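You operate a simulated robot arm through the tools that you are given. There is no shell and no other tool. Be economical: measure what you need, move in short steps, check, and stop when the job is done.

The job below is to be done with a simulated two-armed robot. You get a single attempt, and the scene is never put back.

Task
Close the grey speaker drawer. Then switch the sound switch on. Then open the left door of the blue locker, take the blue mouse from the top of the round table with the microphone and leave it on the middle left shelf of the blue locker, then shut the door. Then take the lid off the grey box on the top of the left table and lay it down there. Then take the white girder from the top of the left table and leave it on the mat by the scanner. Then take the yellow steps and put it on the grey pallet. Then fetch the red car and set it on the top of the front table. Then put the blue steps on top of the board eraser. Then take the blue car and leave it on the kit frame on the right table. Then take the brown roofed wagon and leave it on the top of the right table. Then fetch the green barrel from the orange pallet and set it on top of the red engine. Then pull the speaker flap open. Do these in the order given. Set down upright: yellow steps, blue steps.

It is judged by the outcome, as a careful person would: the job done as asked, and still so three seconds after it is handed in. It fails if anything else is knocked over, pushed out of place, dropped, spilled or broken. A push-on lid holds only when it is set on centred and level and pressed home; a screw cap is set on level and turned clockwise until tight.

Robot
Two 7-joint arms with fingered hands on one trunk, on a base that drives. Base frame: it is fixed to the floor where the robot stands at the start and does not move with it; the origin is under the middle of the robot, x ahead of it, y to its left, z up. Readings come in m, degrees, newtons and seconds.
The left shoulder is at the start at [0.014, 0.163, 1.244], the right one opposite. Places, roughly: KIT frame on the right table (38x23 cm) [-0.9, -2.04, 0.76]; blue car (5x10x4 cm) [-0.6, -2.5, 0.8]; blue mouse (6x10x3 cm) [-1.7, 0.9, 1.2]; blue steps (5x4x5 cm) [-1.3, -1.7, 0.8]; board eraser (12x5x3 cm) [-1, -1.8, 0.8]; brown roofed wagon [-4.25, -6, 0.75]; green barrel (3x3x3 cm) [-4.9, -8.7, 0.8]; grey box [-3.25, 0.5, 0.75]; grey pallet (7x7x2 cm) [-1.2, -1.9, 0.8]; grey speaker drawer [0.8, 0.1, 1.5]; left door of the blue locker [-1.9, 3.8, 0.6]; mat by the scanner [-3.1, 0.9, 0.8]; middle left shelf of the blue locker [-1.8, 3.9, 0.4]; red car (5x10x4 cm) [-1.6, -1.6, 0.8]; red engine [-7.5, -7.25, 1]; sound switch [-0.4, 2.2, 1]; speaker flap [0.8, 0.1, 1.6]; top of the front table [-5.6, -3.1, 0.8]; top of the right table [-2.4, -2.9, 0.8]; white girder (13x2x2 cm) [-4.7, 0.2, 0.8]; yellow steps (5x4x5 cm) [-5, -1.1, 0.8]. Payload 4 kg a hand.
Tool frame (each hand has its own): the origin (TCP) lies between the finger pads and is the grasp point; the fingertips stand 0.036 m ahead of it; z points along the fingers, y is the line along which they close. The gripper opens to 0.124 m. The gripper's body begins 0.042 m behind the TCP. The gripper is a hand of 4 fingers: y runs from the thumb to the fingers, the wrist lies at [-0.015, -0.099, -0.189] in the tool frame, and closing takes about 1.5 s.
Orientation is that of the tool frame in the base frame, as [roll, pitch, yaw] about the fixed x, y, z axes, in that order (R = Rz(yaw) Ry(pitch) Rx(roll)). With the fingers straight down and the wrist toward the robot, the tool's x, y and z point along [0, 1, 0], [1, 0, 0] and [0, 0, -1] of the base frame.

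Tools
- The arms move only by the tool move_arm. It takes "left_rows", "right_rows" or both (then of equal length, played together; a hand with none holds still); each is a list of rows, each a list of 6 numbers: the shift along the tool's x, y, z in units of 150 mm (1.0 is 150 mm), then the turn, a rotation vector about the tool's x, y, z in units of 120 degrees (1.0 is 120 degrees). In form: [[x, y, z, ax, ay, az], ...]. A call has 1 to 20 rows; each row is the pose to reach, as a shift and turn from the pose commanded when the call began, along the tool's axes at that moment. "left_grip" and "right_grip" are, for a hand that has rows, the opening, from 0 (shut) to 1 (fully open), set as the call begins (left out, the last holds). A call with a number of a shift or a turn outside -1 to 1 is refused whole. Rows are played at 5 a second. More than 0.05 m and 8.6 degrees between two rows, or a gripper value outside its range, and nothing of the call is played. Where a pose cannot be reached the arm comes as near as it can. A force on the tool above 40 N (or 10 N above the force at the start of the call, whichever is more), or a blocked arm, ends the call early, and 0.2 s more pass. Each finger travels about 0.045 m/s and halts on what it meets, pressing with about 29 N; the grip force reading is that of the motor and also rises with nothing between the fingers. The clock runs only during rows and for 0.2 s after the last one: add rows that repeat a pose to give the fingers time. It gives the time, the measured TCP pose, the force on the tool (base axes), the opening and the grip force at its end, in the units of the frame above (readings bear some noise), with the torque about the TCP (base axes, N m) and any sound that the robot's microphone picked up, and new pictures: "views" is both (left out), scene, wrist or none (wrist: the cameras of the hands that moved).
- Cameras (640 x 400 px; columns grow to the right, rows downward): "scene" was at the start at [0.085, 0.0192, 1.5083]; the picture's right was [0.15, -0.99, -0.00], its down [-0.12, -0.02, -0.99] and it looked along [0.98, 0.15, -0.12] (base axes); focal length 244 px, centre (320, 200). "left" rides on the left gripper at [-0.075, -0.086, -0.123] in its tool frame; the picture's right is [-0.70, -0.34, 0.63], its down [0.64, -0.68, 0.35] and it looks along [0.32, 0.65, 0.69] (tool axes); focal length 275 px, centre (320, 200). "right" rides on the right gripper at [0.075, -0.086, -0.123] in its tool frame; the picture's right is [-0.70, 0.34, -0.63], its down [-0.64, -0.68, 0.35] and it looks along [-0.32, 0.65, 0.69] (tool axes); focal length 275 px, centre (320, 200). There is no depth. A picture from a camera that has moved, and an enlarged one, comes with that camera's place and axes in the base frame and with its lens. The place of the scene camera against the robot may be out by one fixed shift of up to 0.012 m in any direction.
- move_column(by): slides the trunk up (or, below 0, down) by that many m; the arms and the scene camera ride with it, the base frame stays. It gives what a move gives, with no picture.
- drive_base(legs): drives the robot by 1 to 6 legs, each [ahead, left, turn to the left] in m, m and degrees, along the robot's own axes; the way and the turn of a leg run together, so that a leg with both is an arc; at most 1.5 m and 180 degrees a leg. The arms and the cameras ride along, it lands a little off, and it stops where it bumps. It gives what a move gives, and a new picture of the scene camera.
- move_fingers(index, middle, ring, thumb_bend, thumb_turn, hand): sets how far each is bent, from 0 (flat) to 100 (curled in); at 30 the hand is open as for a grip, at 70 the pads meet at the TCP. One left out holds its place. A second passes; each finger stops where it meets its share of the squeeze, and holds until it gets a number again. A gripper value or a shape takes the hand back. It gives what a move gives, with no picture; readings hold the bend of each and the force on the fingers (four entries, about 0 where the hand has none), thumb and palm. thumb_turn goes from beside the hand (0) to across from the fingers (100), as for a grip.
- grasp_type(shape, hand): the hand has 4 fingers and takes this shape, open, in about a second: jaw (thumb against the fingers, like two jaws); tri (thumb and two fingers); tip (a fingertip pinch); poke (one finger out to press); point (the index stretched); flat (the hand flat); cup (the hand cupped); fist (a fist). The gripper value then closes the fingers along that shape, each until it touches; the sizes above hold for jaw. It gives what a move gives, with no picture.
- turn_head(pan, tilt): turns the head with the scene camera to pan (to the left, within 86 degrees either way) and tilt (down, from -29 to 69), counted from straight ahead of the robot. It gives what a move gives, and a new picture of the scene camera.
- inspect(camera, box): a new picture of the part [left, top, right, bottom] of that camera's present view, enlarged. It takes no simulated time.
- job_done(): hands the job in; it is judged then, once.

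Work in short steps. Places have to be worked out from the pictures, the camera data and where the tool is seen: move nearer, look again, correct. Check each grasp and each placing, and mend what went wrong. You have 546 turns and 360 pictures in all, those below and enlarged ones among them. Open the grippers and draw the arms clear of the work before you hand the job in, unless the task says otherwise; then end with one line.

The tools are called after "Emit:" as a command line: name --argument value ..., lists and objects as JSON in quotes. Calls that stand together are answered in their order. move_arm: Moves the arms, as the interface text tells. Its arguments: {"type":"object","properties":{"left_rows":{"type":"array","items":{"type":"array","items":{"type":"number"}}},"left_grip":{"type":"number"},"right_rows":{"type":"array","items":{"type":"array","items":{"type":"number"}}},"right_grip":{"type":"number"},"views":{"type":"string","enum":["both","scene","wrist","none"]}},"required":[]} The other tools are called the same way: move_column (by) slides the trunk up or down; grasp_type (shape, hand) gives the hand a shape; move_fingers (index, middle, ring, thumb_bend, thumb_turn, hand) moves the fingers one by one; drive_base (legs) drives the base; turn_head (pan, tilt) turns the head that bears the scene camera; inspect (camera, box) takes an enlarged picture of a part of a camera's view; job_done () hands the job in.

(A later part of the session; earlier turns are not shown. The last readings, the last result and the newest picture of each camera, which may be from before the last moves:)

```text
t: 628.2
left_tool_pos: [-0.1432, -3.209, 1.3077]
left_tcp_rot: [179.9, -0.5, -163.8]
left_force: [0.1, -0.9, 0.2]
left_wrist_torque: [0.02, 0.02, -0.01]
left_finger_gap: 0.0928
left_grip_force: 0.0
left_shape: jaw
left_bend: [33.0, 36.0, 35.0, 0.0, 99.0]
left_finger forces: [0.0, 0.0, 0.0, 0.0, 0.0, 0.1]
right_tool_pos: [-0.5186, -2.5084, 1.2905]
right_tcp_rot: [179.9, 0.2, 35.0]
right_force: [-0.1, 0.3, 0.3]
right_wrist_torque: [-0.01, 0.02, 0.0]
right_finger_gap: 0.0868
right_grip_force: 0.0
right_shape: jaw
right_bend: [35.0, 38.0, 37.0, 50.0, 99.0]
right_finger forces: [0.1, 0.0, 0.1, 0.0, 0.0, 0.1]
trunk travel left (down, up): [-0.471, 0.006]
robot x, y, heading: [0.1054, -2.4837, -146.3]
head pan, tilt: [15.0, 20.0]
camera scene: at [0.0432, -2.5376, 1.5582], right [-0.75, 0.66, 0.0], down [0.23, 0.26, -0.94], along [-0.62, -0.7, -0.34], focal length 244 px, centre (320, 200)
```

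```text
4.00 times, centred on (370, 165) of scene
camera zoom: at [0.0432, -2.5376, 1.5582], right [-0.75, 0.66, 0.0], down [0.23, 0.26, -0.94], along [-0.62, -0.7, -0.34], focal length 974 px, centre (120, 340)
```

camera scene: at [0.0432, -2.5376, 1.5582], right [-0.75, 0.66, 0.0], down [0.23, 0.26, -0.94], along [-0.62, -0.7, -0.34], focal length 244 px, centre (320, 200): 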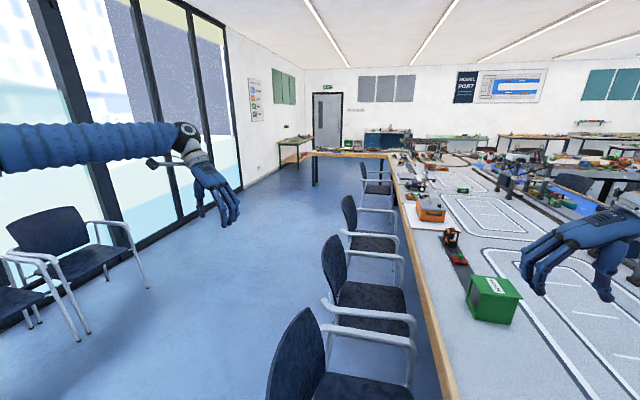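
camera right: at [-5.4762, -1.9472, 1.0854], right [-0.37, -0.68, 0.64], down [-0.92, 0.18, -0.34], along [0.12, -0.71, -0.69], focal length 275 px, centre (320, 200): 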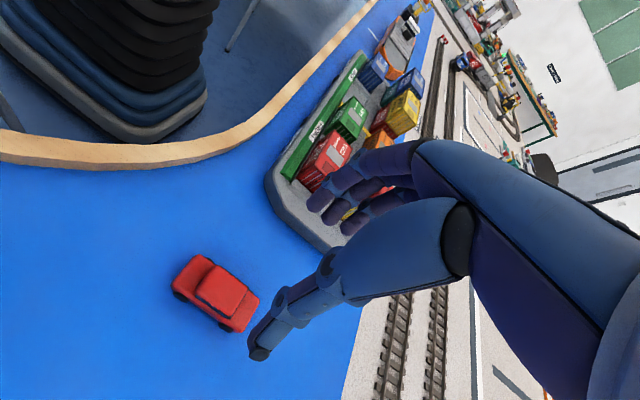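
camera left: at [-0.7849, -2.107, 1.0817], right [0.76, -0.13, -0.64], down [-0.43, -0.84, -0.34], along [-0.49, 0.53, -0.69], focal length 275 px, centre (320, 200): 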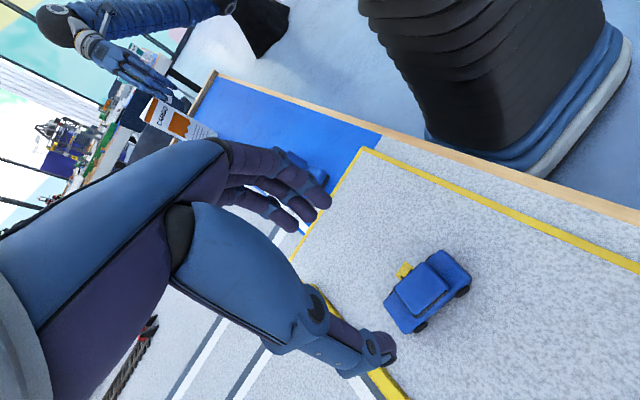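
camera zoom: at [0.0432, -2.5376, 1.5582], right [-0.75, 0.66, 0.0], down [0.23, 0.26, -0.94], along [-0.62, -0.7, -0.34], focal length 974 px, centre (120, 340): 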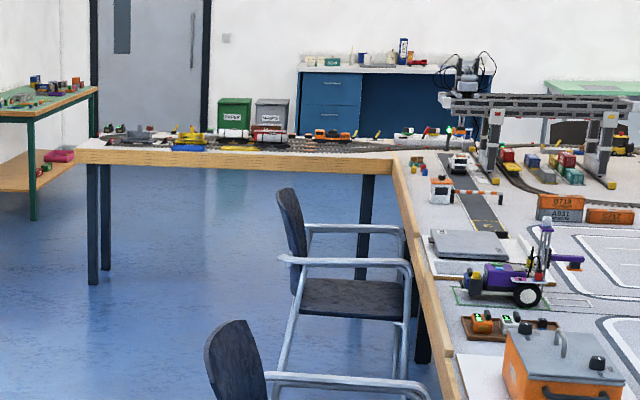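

I drive left into the corridor and then ahead towards that desk.

Emit:
drive_base --legs '[[0, 0.95, 0], [1.5, 0, 0], [1.5, 0, 0], [0.7, 0, 0]]'

Emit:
turn_head --pan -5 --tilt 25

```text
t: 650.7
left_tool_pos: [-2.7503, -5.9878, 1.3082]
left_tcp_rot: [179.9, -0.4, -165.4]
left_force: [-0.1, -1.2, -0.3]
left_wrist_torque: [0.0, 0.0, 0.0]
left_finger_gap: 0.093
left_grip_force: 0.1
left_shape: jaw
left_bend: [33.0, 36.0, 35.0, 0.0, 99.0]
left_finger forces: [0.0, 0.0, 0.0, 0.1, 0.0, 0.0]
right_tool_pos: [-3.1046, -5.2767, 1.2907]
right_tcp_rot: [179.9, 0.2, 33.4]
right_force: [0.2, -0.6, 0.2]
right_wrist_torque: [0.03, -0.02, -0.01]
right_finger_gap: 0.0865
right_grip_force: 0.0
right_shape: jaw
right_bend: [35.0, 38.0, 37.0, 50.0, 99.0]
right_finger forces: [0.0, 0.0, 0.0, 0.1, 0.0, 0.0]
trunk travel left (down, up): [-0.471, 0.006]
robot x, y, heading: [-2.483, -5.2613, -148.2]
head pan, tilt: [15.0, 20.0]
camera scene: at [-2.544, -5.3227, 1.5583], right [-0.73, 0.68, 0.0], down [0.23, 0.25, -0.94], along [-0.64, -0.68, -0.34], focal length 244 px, centre (320, 200)
```

scene: 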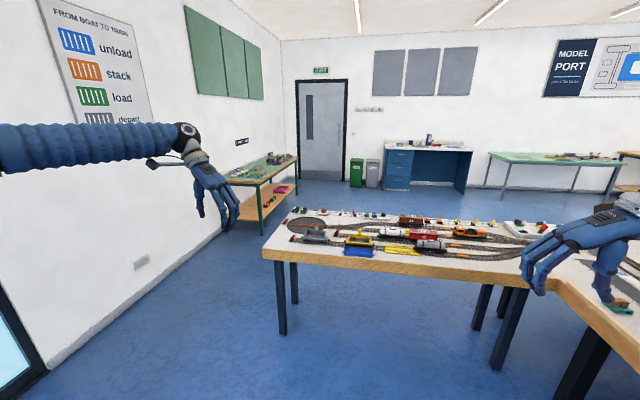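

```text
t: 651.5
left_tool_pos: [-2.7494, -5.9885, 1.3078]
left_tcp_rot: [179.9, -0.5, -165.5]
left_force: [0.4, 0.0, 0.3]
left_wrist_torque: [0.06, 0.0, 0.01]
left_finger_gap: 0.0929
left_grip_force: 0.1
left_shape: jaw
left_bend: [33.0, 36.0, 35.0, 0.0, 99.0]
left_finger forces: [0.0, 0.0, 0.0, 0.0, 0.0, 0.1]
right_tool_pos: [-3.1028, -5.2757, 1.2908]
right_tcp_rot: [179.9, 0.2, 33.4]
right_force: [0.0, 1.5, 0.3]
right_wrist_torque: [-0.01, -0.04, 0.01]
right_finger_gap: 0.0868
right_grip_force: 0.1
right_shape: jaw
right_bend: [35.0, 38.0, 37.0, 50.0, 99.0]
right_finger forces: [0.0, 0.1, 0.1, 0.0, 0.1, 0.1]
trunk travel left (down, up): [-0.471, 0.006]
robot x, y, heading: [-2.4832, -5.2633, -148.6]
head pan, tilt: [-5.0, 25.0]
camera scene: at [-2.5618, -5.2961, 1.5503], right [-0.45, 0.89, 0.0], down [0.38, 0.19, -0.91], along [-0.81, -0.41, -0.42], focal length 244 px, centre (320, 200)
```

scene: 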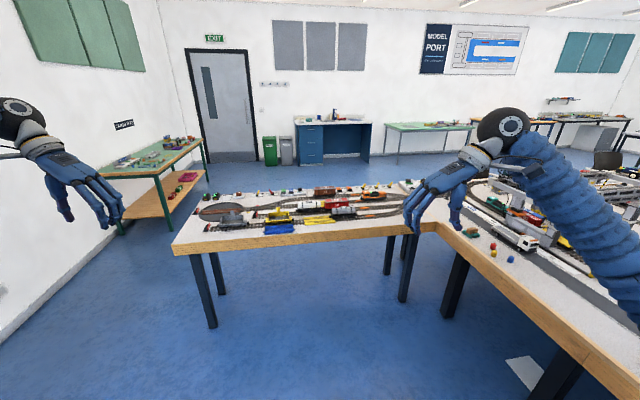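

I zoom in on the trains on that desk.

Emit:
inspect --camera "scene" --box '[180, 170, 420, 260]'

```text
2.67 times, centred on (300, 215) of scene
camera zoom: at [-2.5618, -5.2961, 1.5503], right [-0.45, 0.89, 0.0], down [0.38, 0.19, -0.91], along [-0.81, -0.41, -0.42], focal length 649 px, centre (373, 160)
```

zoom: 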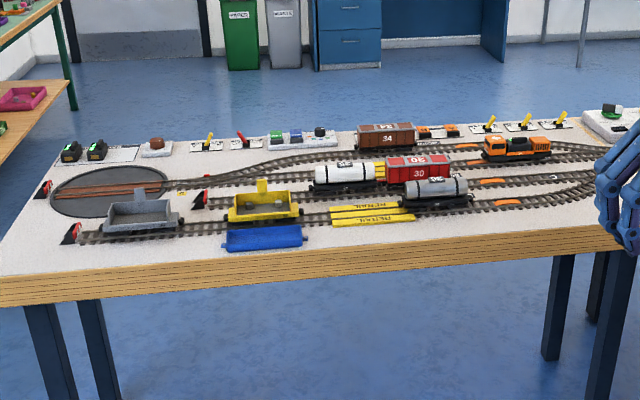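

The brown wagon "34" stands on the rear track, much nearer the desk's far side. I go around the desk's free end to see whether I can reach it from behind.

Emit:
drive_base --legs '[[0, 1.1, 2.5], [0.6, 0, 0]]'

Emit:
turn_head --pan 0 --tilt 30

```text
t: 660.1
left_tool_pos: [-2.6001, -7.2691, 1.3075]
left_tcp_rot: [179.9, -0.5, -162.2]
left_force: [1.2, -1.0, 0.3]
left_wrist_torque: [-0.04, 0.0, -0.02]
left_finger_gap: 0.0926
left_grip_force: 0.1
left_shape: jaw
left_bend: [33.0, 36.0, 35.0, 0.0, 99.0]
left_finger forces: [0.1, 0.1, 0.1, 0.0, 0.1, 0.1]
right_tool_pos: [-2.9948, -6.5778, 1.2883]
right_tcp_rot: [179.9, 0.2, 36.6]
right_force: [0.3, 0.5, 0.1]
right_wrist_torque: [-0.04, -0.04, -0.02]
right_finger_gap: 0.0867
right_grip_force: 0.1
right_shape: jaw
right_bend: [35.0, 38.0, 37.0, 50.0, 99.0]
right_finger forces: [0.0, 0.0, 0.0, 0.1, 0.0, 0.1]
trunk travel left (down, up): [-0.471, 0.006]
robot x, y, heading: [-2.3783, -6.535, -145.0]
head pan, tilt: [-5.0, 25.0]
camera scene: at [-2.4508, -6.5679, 1.5502], right [-0.5, 0.87, 0.0], down [0.37, 0.21, -0.91], along [-0.78, -0.45, -0.42], focal length 244 px, centre (320, 200)
```

scene: 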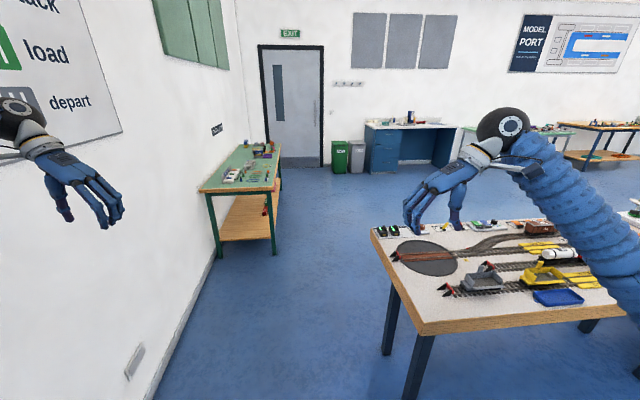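

```text
t: 660.8
left_tool_pos: [-2.6004, -7.2702, 1.3076]
left_tcp_rot: [179.9, -0.4, -162.1]
left_force: [0.5, 0.3, 0.0]
left_wrist_torque: [0.01, -0.05, 0.01]
left_finger_gap: 0.0927
left_grip_force: 0.1
left_shape: jaw
left_bend: [33.0, 36.0, 35.0, 0.0, 99.0]
left_finger forces: [0.0, 0.1, 0.1, 0.0, 0.0, 0.1]
right_tool_pos: [-2.9936, -6.5796, 1.2915]
right_tcp_rot: [179.9, 0.2, 36.6]
right_force: [-1.1, -0.9, 0.9]
right_wrist_torque: [0.02, 0.0, 0.0]
right_finger_gap: 0.0869
right_grip_force: 0.1
right_shape: jaw
right_bend: [35.0, 38.0, 37.0, 50.0, 99.0]
right_finger forces: [0.1, 0.0, 0.1, 0.1, 0.0, 0.1]
trunk travel left (down, up): [-0.471, 0.006]
robot x, y, heading: [-2.3732, -6.5316, -145.0]
head pan, tilt: [0.0, 30.0]
camera scene: at [-2.4454, -6.5738, 1.5422], right [-0.57, 0.82, 0.0], down [0.41, 0.29, -0.87], along [-0.71, -0.5, -0.5], focal length 244 px, centre (320, 200)
```

scene: 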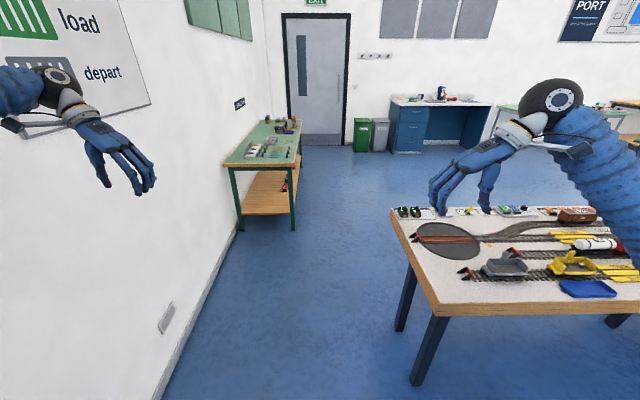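

There is room between the desk's end and the wall. I drive through, turn around behind the desk and slide to the wagon.

Emit:
drive_base --legs '[[1.5, 0, 0], [0.5, 0, 0], [0, 0, 179], [0, 1.0, 0]]'

Emit:
turn_head --pan 10 --tilt 38

```text
t: 672.9
left_tool_pos: [-3.9558, -8.4069, 1.3088]
left_tcp_rot: [179.9, -0.5, -138.4]
left_force: [0.3, -0.5, -0.3]
left_wrist_torque: [-0.01, -0.01, 0.0]
left_finger_gap: 0.0931
left_grip_force: 0.1
left_shape: jaw
left_bend: [33.0, 36.0, 35.0, 0.0, 99.0]
left_finger forces: [0.0, 0.0, 0.1, 0.0, 0.0, 0.0]
right_tool_pos: [-4.5961, -7.9327, 1.29]
right_tcp_rot: [179.8, 0.2, 60.4]
right_force: [0.1, 0.0, -0.1]
right_wrist_torque: [-0.03, -0.03, 0.0]
right_finger_gap: 0.0868
right_grip_force: 0.0
right_shape: jaw
right_bend: [35.0, 38.0, 37.0, 50.0, 99.0]
right_finger forces: [0.0, 0.0, 0.0, 0.0, 0.0, 0.0]
trunk travel left (down, up): [-0.471, 0.006]
robot x, y, heading: [-4.0488, -7.6453, -121.3]
head pan, tilt: [0.0, 30.0]
stopped in leg 3: the robot was blocked; the commanded pose is now the measured one
camera scene: at [-4.0939, -7.7038, 1.5424], right [-0.85, 0.52, 0.0], down [0.26, 0.43, -0.87], along [-0.45, -0.74, -0.5], focal length 244 px, centre (320, 200)
```

scene: 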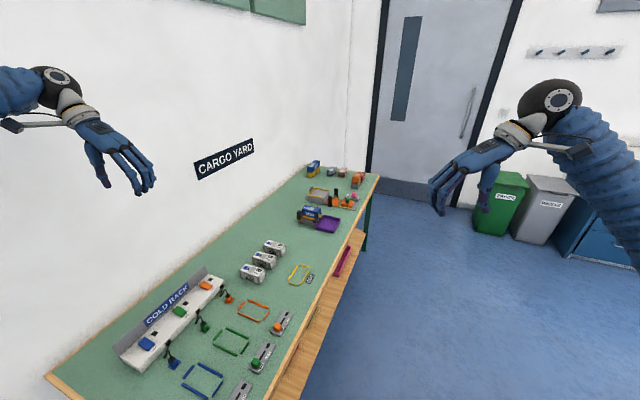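

```text
t: 673.6
left_tool_pos: [-3.9568, -8.4081, 1.3066]
left_tcp_rot: [180.0, -0.4, -138.4]
left_force: [-0.7, 0.7, -1.1]
left_wrist_torque: [-0.02, -0.03, 0.01]
left_finger_gap: 0.0928
left_grip_force: 0.0
left_shape: jaw
left_bend: [33.0, 36.0, 35.0, 0.0, 99.0]
left_finger forces: [0.1, 0.0, 0.0, 0.0, 0.0, 0.1]
right_tool_pos: [-4.5953, -7.934, 1.29]
right_tcp_rot: [179.8, 0.0, 60.5]
right_force: [0.3, 0.2, -0.8]
right_wrist_torque: [-0.04, -0.01, -0.02]
right_finger_gap: 0.0869
right_grip_force: 0.1
right_shape: jaw
right_bend: [35.0, 38.0, 37.0, 50.0, 99.0]
right_finger forces: [0.0, 0.0, 0.0, 0.0, 0.1, 0.0]
trunk travel left (down, up): [-0.471, 0.006]
robot x, y, heading: [-4.051, -7.6419, -121.5]
head pan, tilt: [10.0, 38.0]
camera scene: at [-4.0795, -7.7086, 1.5299], right [-0.93, 0.36, 0.0], down [0.22, 0.57, -0.79], along [-0.29, -0.73, -0.62], focal length 244 px, centre (320, 200)
```

scene: 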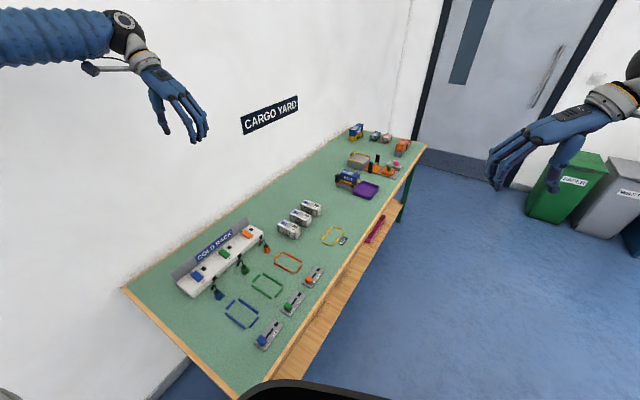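

My left elbow probably met the wall while turning. I move away from it first and then finish the turn.

Emit:
drive_base --legs '[[-0.3, -0.65, 0], [0, 0, 155]]'

Emit:
turn_head --pan 20 --tilt 35

```text
t: 683.9
left_tool_pos: [-4.2228, -6.3079, 1.3077]
left_tcp_rot: [179.9, -0.4, 17.9]
left_force: [0.0, 0.6, 0.2]
left_wrist_torque: [-0.03, -0.01, 0.03]
left_finger_gap: 0.0928
left_grip_force: 0.1
left_shape: jaw
left_bend: [33.0, 36.0, 35.0, 0.0, 99.0]
left_finger forces: [0.0, 0.0, 0.0, 0.0, 0.0, 0.1]
right_tool_pos: [-3.8286, -6.9993, 1.2897]
right_tcp_rot: [179.9, 0.1, -143.2]
right_force: [-0.6, -0.5, 0.4]
right_wrist_torque: [0.01, -0.01, 0.01]
right_finger_gap: 0.087
right_grip_force: 0.1
right_shape: jaw
right_bend: [35.0, 38.0, 37.0, 50.0, 99.0]
right_finger forces: [0.0, 0.1, 0.1, 0.0, 0.1, 0.1]
trunk travel left (down, up): [-0.471, 0.006]
robot x, y, heading: [-4.4465, -7.0424, 35.0]
head pan, tilt: [10.0, 38.0]
camera scene: at [-4.3978, -6.9859, 1.5299], right [0.71, -0.71, 0.0], down [-0.44, -0.44, -0.79], along [0.56, 0.56, -0.62], focal length 244 px, centre (320, 200)
```

scene: 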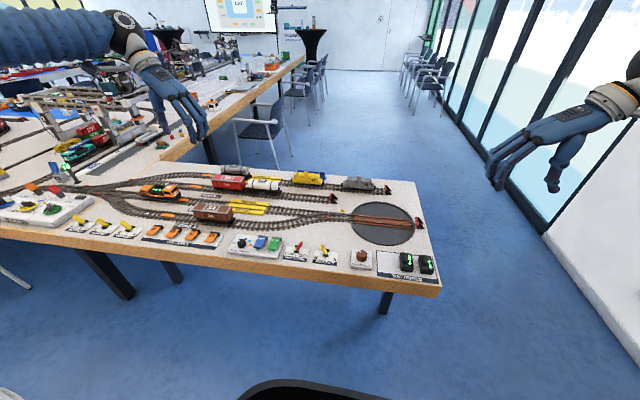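

```text
t: 684.6
left_tool_pos: [-4.2218, -6.3077, 1.3066]
left_tcp_rot: [179.8, -0.4, 17.9]
left_force: [-0.4, -1.2, -0.8]
left_wrist_torque: [-0.03, -0.02, -0.01]
left_finger_gap: 0.093
left_grip_force: 0.1
left_shape: jaw
left_bend: [33.0, 36.0, 35.0, 0.0, 99.0]
left_finger forces: [0.1, 0.0, 0.1, 0.0, 0.0, 0.1]
right_tool_pos: [-3.8287, -6.9991, 1.2899]
right_tcp_rot: [179.9, 0.1, -143.4]
right_force: [-0.3, -0.3, -0.5]
right_wrist_torque: [0.0, -0.01, 0.01]
right_finger_gap: 0.087
right_grip_force: 0.0
right_shape: jaw
right_bend: [35.0, 38.0, 37.0, 50.0, 99.0]
right_finger forces: [0.0, 0.0, 0.0, 0.0, 0.0, 0.1]
trunk travel left (down, up): [-0.471, 0.006]
robot x, y, heading: [-4.4431, -7.0466, 35.0]
head pan, tilt: [20.0, 35.0]
camera scene: at [-4.4083, -6.9748, 1.5344], right [0.82, -0.57, 0.0], down [-0.33, -0.47, -0.82], along [0.47, 0.67, -0.57], focal length 244 px, centre (320, 200)
```

scene: 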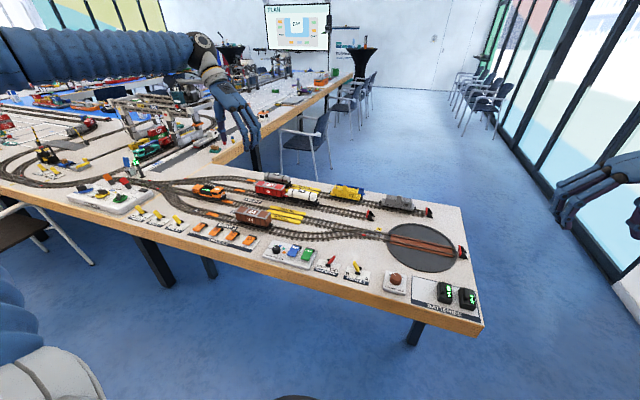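

The brown wagon is on the nearest track from this side, at about [-4.15, -6.05]. I move left and a bit forward.

Emit:
drive_base --legs '[[0, 0.48, 0], [0.12, 0, 0]]'

Emit:
move_column --by -0.15

Emit:
turn_head --pan 15 --tilt 42

Emit:
inspect --camera "left" --box '[0, 0, 640, 400]'

```text
t: 688.3
left_tool_pos: [-4.4024, -5.8467, 1.3071]
left_tcp_rot: [179.8, -0.5, 18.1]
left_force: [0.8, -0.6, -0.2]
left_wrist_torque: [-0.03, -0.01, 0.02]
left_finger_gap: 0.093
left_grip_force: 0.1
left_shape: jaw
left_bend: [33.0, 36.0, 35.0, 0.0, 99.0]
left_finger forces: [0.0, 0.0, 0.0, 0.0, 0.0, 0.1]
right_tool_pos: [-4.006, -6.5377, 1.2889]
right_tcp_rot: [179.9, 0.1, -143.2]
right_force: [-0.2, 0.3, 0.0]
right_wrist_torque: [-0.01, 0.02, -0.01]
right_finger_gap: 0.0868
right_grip_force: 0.0
right_shape: jaw
right_bend: [35.0, 38.0, 37.0, 50.0, 99.0]
right_finger forces: [0.0, 0.1, 0.0, 0.0, 0.1, 0.1]
trunk travel left (down, up): [-0.471, 0.006]
robot x, y, heading: [-4.6268, -6.5835, 35.3]
head pan, tilt: [20.0, 35.0]
camera scene: at [-4.5863, -6.5133, 1.5345], right [0.82, -0.57, 0.0], down [-0.33, -0.47, -0.82], along [0.47, 0.67, -0.57], focal length 244 px, centre (320, 200)
```

scene: 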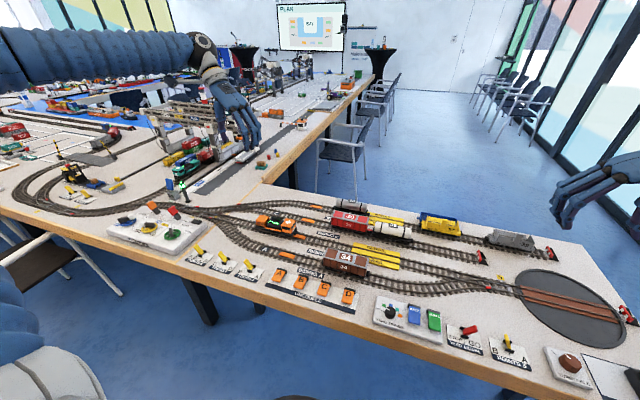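

```text
t: 690.1
left_tool_pos: [-4.4035, -5.8454, 1.1584]
left_tcp_rot: [-180.0, -0.5, 18.0]
left_force: [0.0, -0.1, 0.0]
left_wrist_torque: [-0.01, -0.01, -0.02]
left_finger_gap: 0.0929
left_grip_force: 0.0
left_shape: jaw
left_bend: [33.0, 36.0, 35.0, 0.0, 99.0]
left_finger forces: [0.0, 0.0, 0.0, 0.1, 0.0, 0.0]
right_tool_pos: [-4.007, -6.5369, 1.1403]
right_tcp_rot: [180.0, 0.1, -143.3]
right_force: [-0.3, 0.0, -0.7]
right_wrist_torque: [-0.02, 0.0, -0.02]
right_finger_gap: 0.0868
right_grip_force: 0.0
right_shape: jaw
right_bend: [35.0, 38.0, 37.0, 50.0, 99.0]
right_finger forces: [0.0, 0.0, 0.0, 0.1, 0.0, 0.1]
trunk travel left (down, up): [-0.321, 0.156]
robot x, y, heading: [-4.6295, -6.5859, 34.8]
head pan, tilt: [20.0, 35.0]
```

```text
t: 690.8
left_tool_pos: [-4.4013, -5.8474, 1.1567]
left_tcp_rot: [179.7, -0.5, 18.0]
left_force: [0.0, -0.1, 0.3]
left_wrist_torque: [0.02, 0.03, 0.02]
left_finger_gap: 0.093
left_grip_force: 0.0
left_shape: jaw
left_bend: [33.0, 36.0, 35.0, 0.0, 99.0]
left_finger forces: [0.0, 0.0, 0.0, 0.0, 0.0, 0.1]
right_tool_pos: [-4.0058, -6.537, 1.1399]
right_tcp_rot: [179.8, 0.1, -143.2]
right_force: [-0.4, -0.2, -0.2]
right_wrist_torque: [-0.01, 0.02, -0.01]
right_finger_gap: 0.087
right_grip_force: 0.0
right_shape: jaw
right_bend: [35.0, 38.0, 37.0, 50.0, 99.0]
right_finger forces: [0.0, 0.0, 0.0, 0.1, 0.0, 0.0]
trunk travel left (down, up): [-0.321, 0.156]
robot x, y, heading: [-4.6246, -6.5829, 34.9]
head pan, tilt: [15.0, 42.0]
camera scene: at [-4.5624, -6.5068, 1.3668], right [0.77, -0.64, -0.02], down [-0.46, -0.54, -0.7], along [0.44, 0.55, -0.71], focal length 244 px, centre (320, 200)
```

scene: 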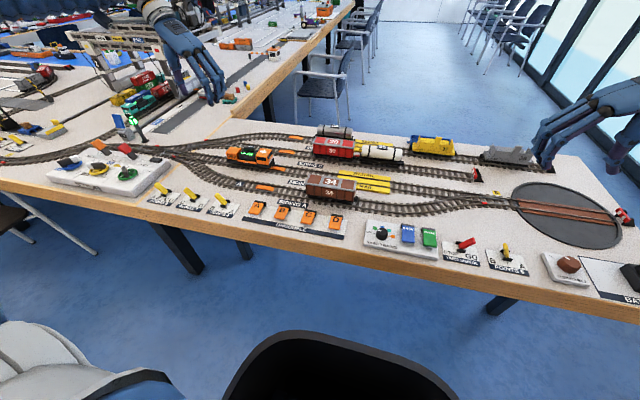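

```text
1.00 times, centred on (320, 200) of left (not enlarged: the box is as wide or as high as the picture)
camera zoom: at [-4.5006, -5.7883, 1.2791], right [-0.76, 0.11, -0.64], down [0.41, 0.85, -0.34], along [0.51, -0.52, -0.69], focal length 275 px, centre (320, 200)
```

zoom: 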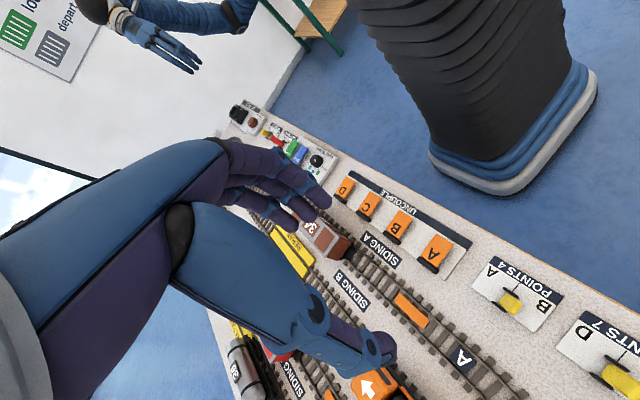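

The wagon is at [-4.15, -6.05] with its axis along the siding (about -56°). I turn the left hand so it closes across the wagon's width while moving above it.

Emit:
move_arm --left_rows '[[0.08, 0.12, 0, 0, 0, -0.056], [0.15, 0.23, 0, 0, 0, -0.112], [0.22, 0.34, 0, 0, 0, -0.168], [0.29, 0.45, 0, 0, 0, -0.224], [0.36, 0.56, 0, 0, 0, -0.28], [0.44, 0.68, 0, 0, 0, -0.336], [0.51, 0.79, 0, 0, 0, -0.392], [0.585, 0.9, 0, 0, 0, -0.446]]' --views "none"

Emit:
move_arm --left_rows '[[-0.05, 0.13, 0, 0, 0, -0.056], [-0.1, 0.25, 0, 0, 0, -0.112], [-0.15, 0.38, 0, 0, 0, -0.168], [-0.2, 0.5, 0, 0, 0, -0.224], [-0.25, 0.63, 0, 0, 0, -0.28], [-0.3, 0.75, 0, 0, 0, -0.336], [-0.34, 0.88, 0, 0, 0, -0.392], [-0.376, 1.0, 0, 0, 0, -0.446]]'

```text
t: 692.5
left_tool_pos: [-4.2766, -5.9482, 1.1579]
left_tcp_rot: [179.6, -0.2, 71.6]
left_force: [0.3, -0.5, -0.1]
left_wrist_torque: [0.0, -0.01, 0.04]
left_finger_gap: 0.093
left_grip_force: 0.0
left_shape: jaw
left_bend: [33.0, 36.0, 35.0, 0.0, 99.0]
left_finger forces: [0.0, 0.0, 0.0, 0.1, 0.0, 0.0]
right_tool_pos: [-4.0047, -6.5365, 1.1398]
right_tcp_rot: [179.8, 0.0, -143.2]
right_force: [-0.6, -0.2, -0.1]
right_wrist_torque: [0.02, 0.0, 0.02]
right_finger_gap: 0.087
right_grip_force: 0.0
right_shape: jaw
right_bend: [35.0, 38.0, 37.0, 50.0, 99.0]
right_finger forces: [0.1, 0.0, 0.1, 0.0, 0.0, 0.0]
trunk travel left (down, up): [-0.321, 0.156]
robot x, y, heading: [-4.6258, -6.5866, 35.2]
head pan, tilt: [15.0, 42.0]
```

```text
t: 694.4
left_tool_pos: [-4.1526, -6.0484, 1.1597]
left_tcp_rot: [179.6, 0.2, 125.2]
left_force: [0.9, 0.9, -0.1]
left_wrist_torque: [0.02, 0.0, 0.01]
left_finger_gap: 0.0931
left_grip_force: 0.1
left_shape: jaw
left_bend: [33.0, 36.0, 35.0, 0.0, 99.0]
left_finger forces: [0.0, 0.1, 0.1, 0.0, 0.1, 0.1]
right_tool_pos: [-4.0054, -6.5359, 1.1387]
right_tcp_rot: [179.8, 0.0, -143.2]
right_force: [-0.1, 0.0, 1.1]
right_wrist_torque: [0.03, 0.0, -0.02]
right_finger_gap: 0.0869
right_grip_force: 0.2
right_shape: jaw
right_bend: [35.0, 38.0, 37.0, 50.0, 99.0]
right_finger forces: [0.1, 0.1, 0.0, 0.1, 0.0, 0.0]
trunk travel left (down, up): [-0.321, 0.156]
robot x, y, heading: [-4.6222, -6.5822, 35.1]
head pan, tilt: [15.0, 42.0]
camera scene: at [-4.5614, -6.5073, 1.3666], right [0.77, -0.64, -0.02], down [-0.47, -0.54, -0.7], along [0.44, 0.55, -0.71], focal length 244 px, centre (320, 200)
camera left: at [-4.1791, -6.1604, 1.2819], right [0.13, -0.76, -0.63], down [-0.93, 0.14, -0.35], along [0.36, 0.63, -0.69], focal length 275 px, centre (320, 200)
```

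scene: 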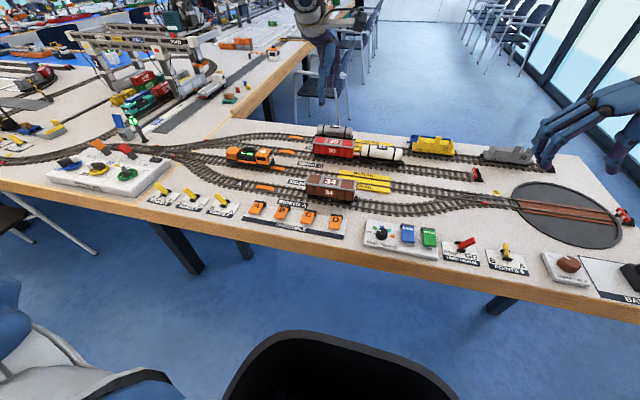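
left: 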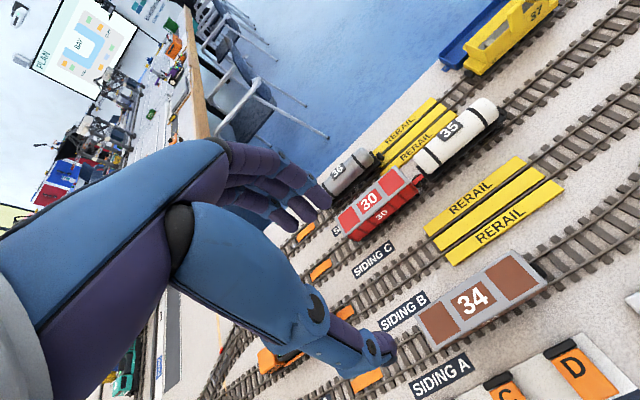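

The wagon roof is centred at about [-4.14, -6.062]. I shift 2 cm and descend part way.

Emit:
move_arm --left_rows '[[-0.06, 0.01, 0.2, 0, 0, 0], [-0.123, 0.015, 0.45, 0, 0, 0], [-0.123, 0.015, 0.75, 0, 0, 0], [-0.123, 0.015, 1.0, 0, 0, 0]]' --left_grip 0.7 --views "none"

Emit:
move_arm --left_rows '[[0, 0, 0.25, 0, 0, 0], [0, 0, 0.5, 0, 0, 0], [0, 0, 0.7, 0, 0, 0]]' --views "wrist"

```text
t: 695.4
left_tool_pos: [-4.1382, -6.0609, 1.0104]
left_tcp_rot: [179.6, 0.3, 124.9]
left_force: [0.0, -0.7, 0.3]
left_wrist_torque: [0.01, 0.01, 0.0]
left_finger_gap: 0.087
left_grip_force: 0.0
left_shape: jaw
left_bend: [34.0, 38.0, 36.0, 49.0, 99.0]
left_finger forces: [0.1, 0.1, 0.1, 0.0, 0.0, 0.0]
right_tool_pos: [-4.0055, -6.5357, 1.1393]
right_tcp_rot: [179.8, 0.0, -143.2]
right_force: [-0.4, -0.1, 0.0]
right_wrist_torque: [-0.01, 0.0, -0.02]
right_finger_gap: 0.0865
right_grip_force: 0.1
right_shape: jaw
right_bend: [35.0, 38.0, 37.0, 50.0, 99.0]
right_finger forces: [0.0, 0.1, 0.0, 0.0, 0.0, 0.0]
trunk travel left (down, up): [-0.321, 0.156]
robot x, y, heading: [-4.6243, -6.5858, 34.9]
head pan, tilt: [15.0, 42.0]
```

```text
t: 696.1
left_tool_pos: [-4.1377, -6.0623, 0.9035]
left_tcp_rot: [179.6, 0.4, 125.2]
left_force: [-0.6, 0.5, 0.1]
left_wrist_torque: [0.01, -0.01, 0.0]
left_finger_gap: 0.0867
left_grip_force: 0.0
left_shape: jaw
left_bend: [34.0, 38.0, 36.0, 49.0, 99.0]
left_finger forces: [0.0, 0.0, 0.0, 0.0, 0.1, 0.1]
right_tool_pos: [-4.0074, -6.5358, 1.1396]
right_tcp_rot: [-180.0, 0.0, -143.2]
right_force: [1.1, 1.0, -0.3]
right_wrist_torque: [-0.02, 0.0, -0.01]
right_finger_gap: 0.0869
right_grip_force: 0.1
right_shape: jaw
right_bend: [35.0, 38.0, 37.0, 50.0, 99.0]
right_finger forces: [0.1, 0.0, 0.0, 0.0, 0.0, 0.0]
trunk travel left (down, up): [-0.321, 0.156]
robot x, y, heading: [-4.6271, -6.5852, 34.9]
head pan, tilt: [15.0, 42.0]
camera left: at [-4.1652, -6.1731, 1.0268], right [0.13, -0.76, -0.63], down [-0.93, 0.14, -0.35], along [0.36, 0.63, -0.69], focal length 275 px, centre (320, 200)
```

left: 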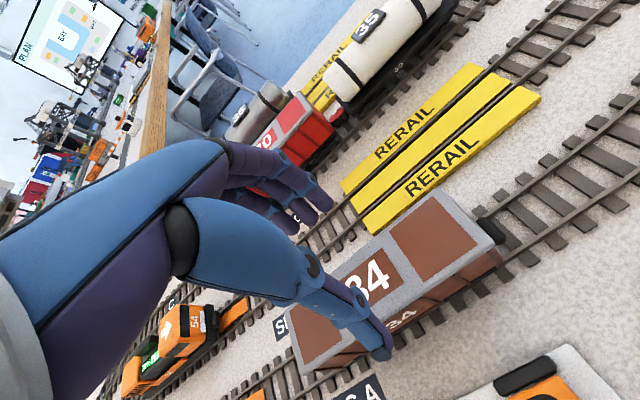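

The roof is about 8 cm below the TCP and centred. I lower and close on the wagon's sides.

Emit:
move_arm --left_rows '[[0, 0, 0.15, 0, 0, 0], [0, 0, 0.3, 0, 0, 0], [0, 0, 0.42, 0, 0, 0], [0, 0, 0.5, 0, 0, 0]]' --views "wrist"

Emit:
move_arm --left_rows '[[0, 0, 0, 0, 0, 0], [0, 0, 0, 0, 0, 0], [0, 0, 0, 0, 0, 0], [0, 0, 0, 0, 0, 0], [0, 0, 0, 0, 0, 0], [0, 0, 0, 0, 0, 0]]' --left_grip 0 --views "wrist"

```text
t: 697.1
left_tool_pos: [-4.1365, -6.0622, 0.8274]
left_tcp_rot: [179.7, 0.3, 125.0]
left_force: [-0.9, -0.6, 0.0]
left_wrist_torque: [-0.01, 0.02, -0.04]
left_finger_gap: 0.0867
left_grip_force: 0.1
left_shape: jaw
left_bend: [34.0, 38.0, 36.0, 49.0, 99.0]
left_finger forces: [0.0, 0.0, 0.0, 0.0, 0.2, 0.1]
right_tool_pos: [-4.0075, -6.5364, 1.1387]
right_tcp_rot: [179.8, 0.2, -143.2]
right_force: [0.7, -0.1, 0.1]
right_wrist_torque: [0.0, 0.03, 0.01]
right_finger_gap: 0.0867
right_grip_force: 0.1
right_shape: jaw
right_bend: [35.0, 38.0, 37.0, 50.0, 99.0]
right_finger forces: [0.0, 0.0, 0.0, 0.0, 0.0, 0.1]
trunk travel left (down, up): [-0.321, 0.156]
robot x, y, heading: [-4.6257, -6.5861, 35.3]
head pan, tilt: [15.0, 42.0]
camera left: at [-4.1651, -6.1739, 0.9512], right [0.13, -0.76, -0.63], down [-0.93, 0.14, -0.35], along [0.36, 0.63, -0.69], focal length 275 px, centre (320, 200)
```

left: 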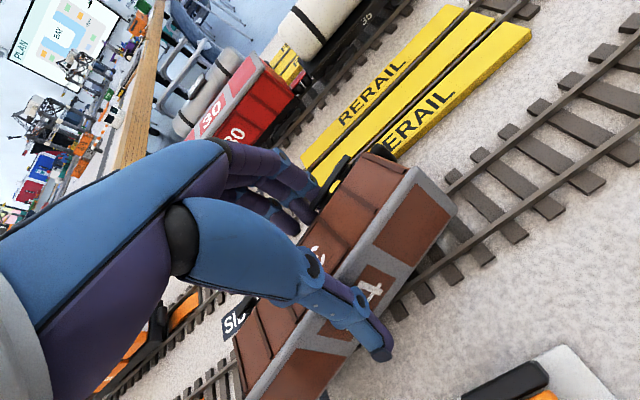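

```text
t: 698.5
left_tool_pos: [-4.1375, -6.0622, 0.8278]
left_tcp_rot: [179.6, 0.3, 125.0]
left_force: [-0.2, -0.9, 0.4]
left_wrist_torque: [-0.02, 0.03, -0.04]
left_finger_gap: 0.0846
left_grip_force: 28.7
left_shape: jaw
left_bend: [35.0, 41.0, 41.0, 52.0, 100.0]
left_finger forces: [16.0, 8.9, 0.2, 0.0, 24.8, 0.0]
right_tool_pos: [-4.006, -6.5361, 1.1402]
right_tcp_rot: [179.7, 0.1, -143.2]
right_force: [-0.5, -0.8, 0.2]
right_wrist_torque: [0.01, 0.0, -0.03]
right_finger_gap: 0.0866
right_grip_force: 0.1
right_shape: jaw
right_bend: [35.0, 38.0, 37.0, 50.0, 99.0]
right_finger forces: [0.1, 0.0, 0.0, 0.0, 0.1, 0.0]
trunk travel left (down, up): [-0.321, 0.156]
robot x, y, heading: [-4.6226, -6.585, 35.2]
head pan, tilt: [15.0, 42.0]
camera left: at [-4.1649, -6.1738, 0.9515], right [0.13, -0.76, -0.63], down [-0.93, 0.14, -0.35], along [0.36, 0.63, -0.69], focal length 275 px, centre (320, 200)
```

left: 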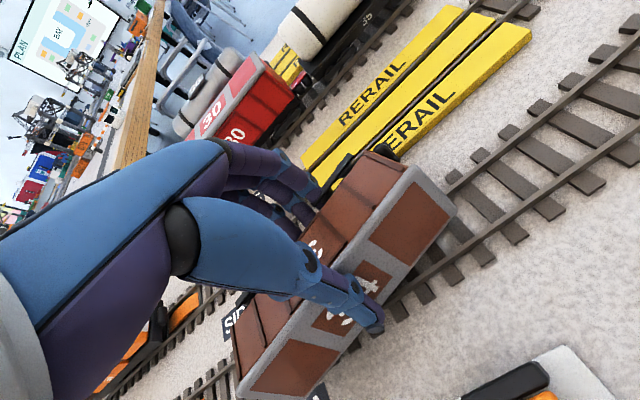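

The wagon is wider than I thought, about 8 cm, and is now gripped firmly. I lift slowly.

Emit:
move_arm --left_rows '[[0, 0, -0.05, 0, 0, 0], [0, 0, -0.12, 0, 0, 0], [0, 0, -0.25, 0, 0, 0], [0, 0, -0.45, 0, 0, 0], [0, 0, -0.7, 0, 0, 0], [0, 0, -1.0, 0, 0, 0]]'

```text
t: 700.0
left_tool_pos: [-4.1399, -6.0634, 0.9802]
left_tcp_rot: [179.6, 0.3, 125.1]
left_force: [0.6, 0.2, -1.5]
left_wrist_torque: [-0.05, 0.01, 0.02]
left_finger_gap: 0.085
left_grip_force: 28.7
left_shape: jaw
left_bend: [35.0, 41.0, 41.0, 52.0, 100.0]
left_finger forces: [15.9, 8.7, 0.3, 0.0, 24.6, 0.1]
right_tool_pos: [-4.0074, -6.5384, 1.1405]
right_tcp_rot: [179.8, 0.1, -143.2]
right_force: [-0.2, -0.3, 0.1]
right_wrist_torque: [0.03, -0.03, -0.03]
right_finger_gap: 0.0871
right_grip_force: 0.0
right_shape: jaw
right_bend: [35.0, 38.0, 37.0, 50.0, 99.0]
right_finger forces: [0.0, 0.1, 0.1, 0.0, 0.1, 0.1]
trunk travel left (down, up): [-0.321, 0.156]
robot x, y, heading: [-4.6256, -6.5821, 35.0]
head pan, tilt: [15.0, 42.0]
camera scene: at [-4.5633, -6.5082, 1.367], right [0.77, -0.64, -0.02], down [-0.46, -0.54, -0.7], along [0.44, 0.55, -0.71], focal length 244 px, centre (320, 200)
camera left: at [-4.1685, -6.1755, 1.103], right [0.13, -0.76, -0.63], down [-0.93, 0.14, -0.35], along [0.36, 0.63, -0.69], focal length 275 px, centre (320, 200)
```

scene: 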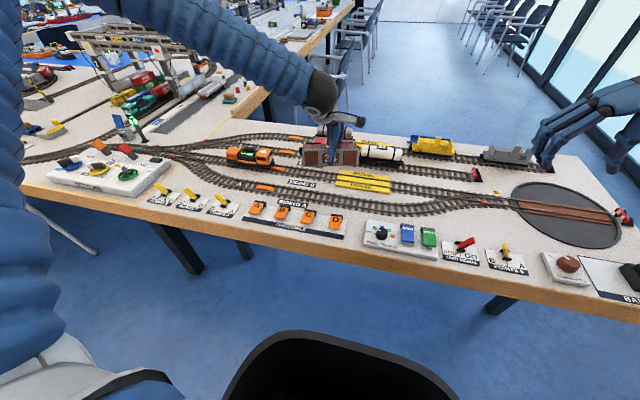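
left: 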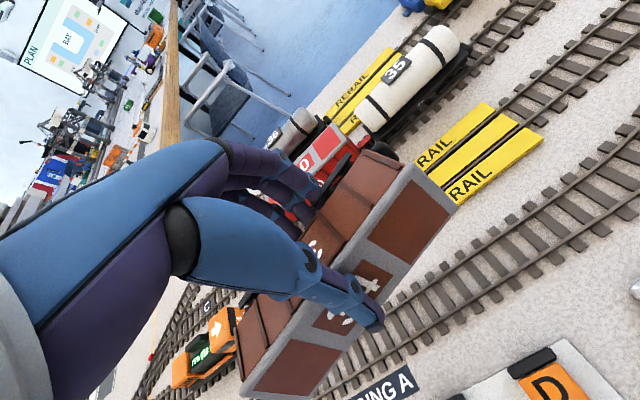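

The wagon is lifted clear. I raise the trunk and drive back around the desk's end and along the window corridor to the right table.

Emit:
move_column --by 0.15

Emit:
move_arm --left_rows '[[0, -0.1, -0.3, 0, 0, 0], [0, -0.25, -0.55, 0, 0, 0], [0, -0.4, -0.8, 0, 0, 0], [0, -0.5, -1.0, 0, 0, 0]]' --views "none"

Emit:
drive_base --legs '[[-0.12, 0, 0], [0, -1.1, 0], [1.5, 0, 0], [0.3, 0, 0]]'

```text
t: 701.7
left_tool_pos: [-4.1372, -6.0629, 1.1288]
left_tcp_rot: [179.7, 0.3, 125.0]
left_force: [0.0, -0.2, -1.9]
left_wrist_torque: [-0.02, 0.02, 0.04]
left_finger_gap: 0.0852
left_grip_force: 29.2
left_shape: jaw
left_bend: [35.0, 41.0, 41.0, 52.0, 100.0]
left_finger forces: [16.0, 8.8, 0.2, 0.0, 24.6, 0.1]
right_tool_pos: [-4.0063, -6.5361, 1.2897]
right_tcp_rot: [179.8, -0.1, -143.2]
right_force: [-0.2, 0.7, 0.0]
right_wrist_torque: [0.0, 0.02, 0.0]
right_finger_gap: 0.0867
right_grip_force: 0.0
right_shape: jaw
right_bend: [35.0, 38.0, 37.0, 50.0, 99.0]
right_finger forces: [0.1, 0.0, 0.1, 0.0, 0.0, 0.0]
trunk travel left (down, up): [-0.471, 0.006]
robot x, y, heading: [-4.6268, -6.5789, 35.4]
head pan, tilt: [15.0, 42.0]
```

```text
t: 702.7
left_tool_pos: [-4.2018, -6.1077, 1.2803]
left_tcp_rot: [179.7, 0.2, 125.0]
left_force: [0.8, 0.3, -1.0]
left_wrist_torque: [0.0, 0.02, -0.01]
left_finger_gap: 0.0852
left_grip_force: 29.3
left_shape: jaw
left_bend: [35.0, 41.0, 41.0, 52.0, 100.0]
left_finger forces: [15.9, 8.8, 0.3, 0.0, 24.7, 0.1]
right_tool_pos: [-4.0078, -6.5371, 1.2898]
right_tcp_rot: [179.8, 0.1, -143.2]
right_force: [-0.4, -0.1, 0.4]
right_wrist_torque: [0.0, -0.02, -0.02]
right_finger_gap: 0.0869
right_grip_force: 0.0
right_shape: jaw
right_bend: [35.0, 38.0, 37.0, 50.0, 99.0]
right_finger forces: [0.1, 0.0, 0.0, 0.1, 0.0, 0.0]
trunk travel left (down, up): [-0.471, 0.006]
robot x, y, heading: [-4.6243, -6.5855, 34.9]
head pan, tilt: [15.0, 42.0]
```

```text
t: 717.8
left_tool_pos: [-2.1907, -6.0314, 1.2786]
left_tcp_rot: [179.6, 0.3, 124.8]
left_force: [0.4, 0.0, -2.5]
left_wrist_torque: [-0.04, 0.0, 0.01]
left_finger_gap: 0.0849
left_grip_force: 29.5
left_shape: jaw
left_bend: [35.0, 41.0, 41.0, 52.0, 100.0]
left_finger forces: [15.9, 8.9, 0.3, 0.0, 24.6, 0.0]
right_tool_pos: [-1.9976, -6.4631, 1.29]
right_tcp_rot: [179.8, 0.1, -143.3]
right_force: [0.4, -0.2, 0.0]
right_wrist_torque: [0.01, 0.01, 0.01]
right_finger_gap: 0.0866
right_grip_force: 0.2
right_shape: jaw
right_bend: [35.0, 38.0, 37.0, 50.0, 99.0]
right_finger forces: [0.0, 0.1, 0.0, 0.0, 0.0, 0.0]
trunk travel left (down, up): [-0.471, 0.006]
robot x, y, heading: [-2.6139, -6.5121, 35.0]
head pan, tilt: [15.0, 42.0]
camera scene: at [-2.5737, -6.446, 1.524], right [0.77, -0.64, 0.0], down [-0.43, -0.51, -0.74], along [0.48, 0.57, -0.67], focal length 244 px, centre (320, 200)
```

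scene: 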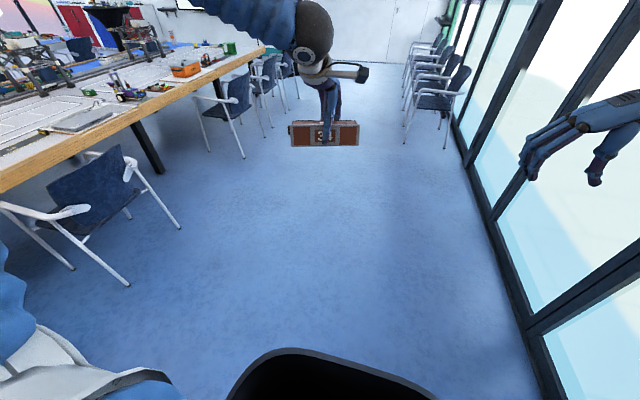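

The corridor ahead is free. I shift left to its middle and drive along it.

Emit:
drive_base --legs '[[0, 0.8, 0], [1.5, 0, 0], [1.5, 0, 0], [1.5, 0, 0], [0.3, 0, 0]]'

Emit:
turn_head --pan 0 --tilt 25

```text
t: 744.8
left_tool_pos: [1.3147, -2.7064, 1.2792]
left_tcp_rot: [179.5, 0.3, 123.6]
left_force: [0.5, -0.5, -2.4]
left_wrist_torque: [-0.01, 0.03, 0.0]
left_finger_gap: 0.0848
left_grip_force: 29.1
left_shape: jaw
left_bend: [35.0, 41.0, 41.0, 52.0, 100.0]
left_finger forces: [15.8, 9.0, 0.4, 0.1, 24.6, 0.0]
right_tool_pos: [1.4992, -3.1414, 1.291]
right_tcp_rot: [179.9, 0.1, -144.6]
right_force: [0.2, 0.7, -0.4]
right_wrist_torque: [0.01, 0.02, -0.01]
right_finger_gap: 0.087
right_grip_force: 0.1
right_shape: jaw
right_bend: [35.0, 38.0, 37.0, 50.0, 99.0]
right_finger forces: [0.1, 0.1, 0.0, 0.0, 0.0, 0.1]
trunk travel left (down, up): [-0.471, 0.006]
robot x, y, heading: [0.879, -3.1722, 33.8]
head pan, tilt: [15.0, 42.0]
camera scene: at [0.9233, -3.112, 1.524], right [0.75, -0.66, 0.0], down [-0.44, -0.5, -0.74], along [0.49, 0.56, -0.67], focal length 244 px, centre (320, 200)
```

scene: 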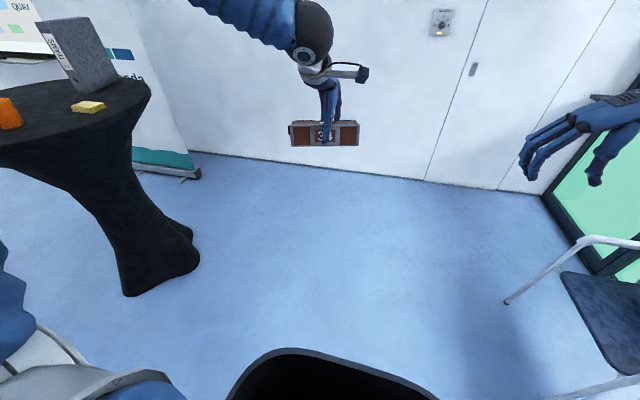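

```text
t: 745.6
left_tool_pos: [1.3147, -2.7057, 1.2795]
left_tcp_rot: [179.6, 0.3, 123.6]
left_force: [-0.1, -0.1, -2.9]
left_wrist_torque: [0.01, 0.01, -0.01]
left_finger_gap: 0.0849
left_grip_force: 29.4
left_shape: jaw
left_bend: [35.0, 41.0, 41.0, 52.0, 100.0]
left_finger forces: [15.8, 9.0, 0.3, 0.0, 24.6, 0.0]
right_tool_pos: [1.4987, -3.1409, 1.2891]
right_tcp_rot: [-180.0, 0.1, -144.5]
right_force: [0.8, 1.8, 0.3]
right_wrist_torque: [0.01, 0.0, 0.0]
right_finger_gap: 0.0867
right_grip_force: 0.0
right_shape: jaw
right_bend: [35.0, 38.0, 37.0, 50.0, 99.0]
right_finger forces: [0.0, 0.0, 0.0, 0.1, 0.0, 0.0]
trunk travel left (down, up): [-0.471, 0.006]
robot x, y, heading: [0.8796, -3.1693, 33.8]
head pan, tilt: [0.0, 25.0]
camera scene: at [0.9447, -3.1239, 1.5501], right [0.56, -0.83, 0.0], down [-0.35, -0.24, -0.91], along [0.75, 0.5, -0.42], focal length 244 px, centre (320, 200)
```

scene: 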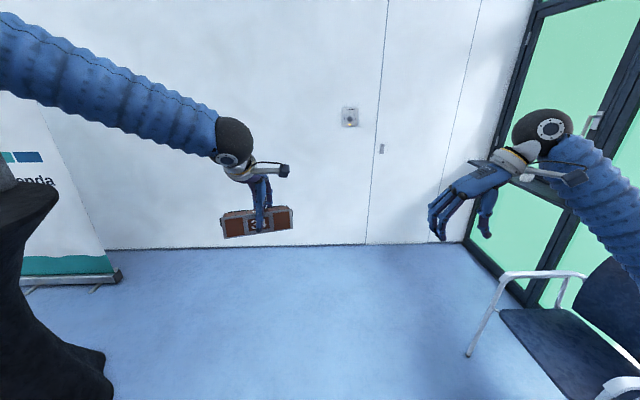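

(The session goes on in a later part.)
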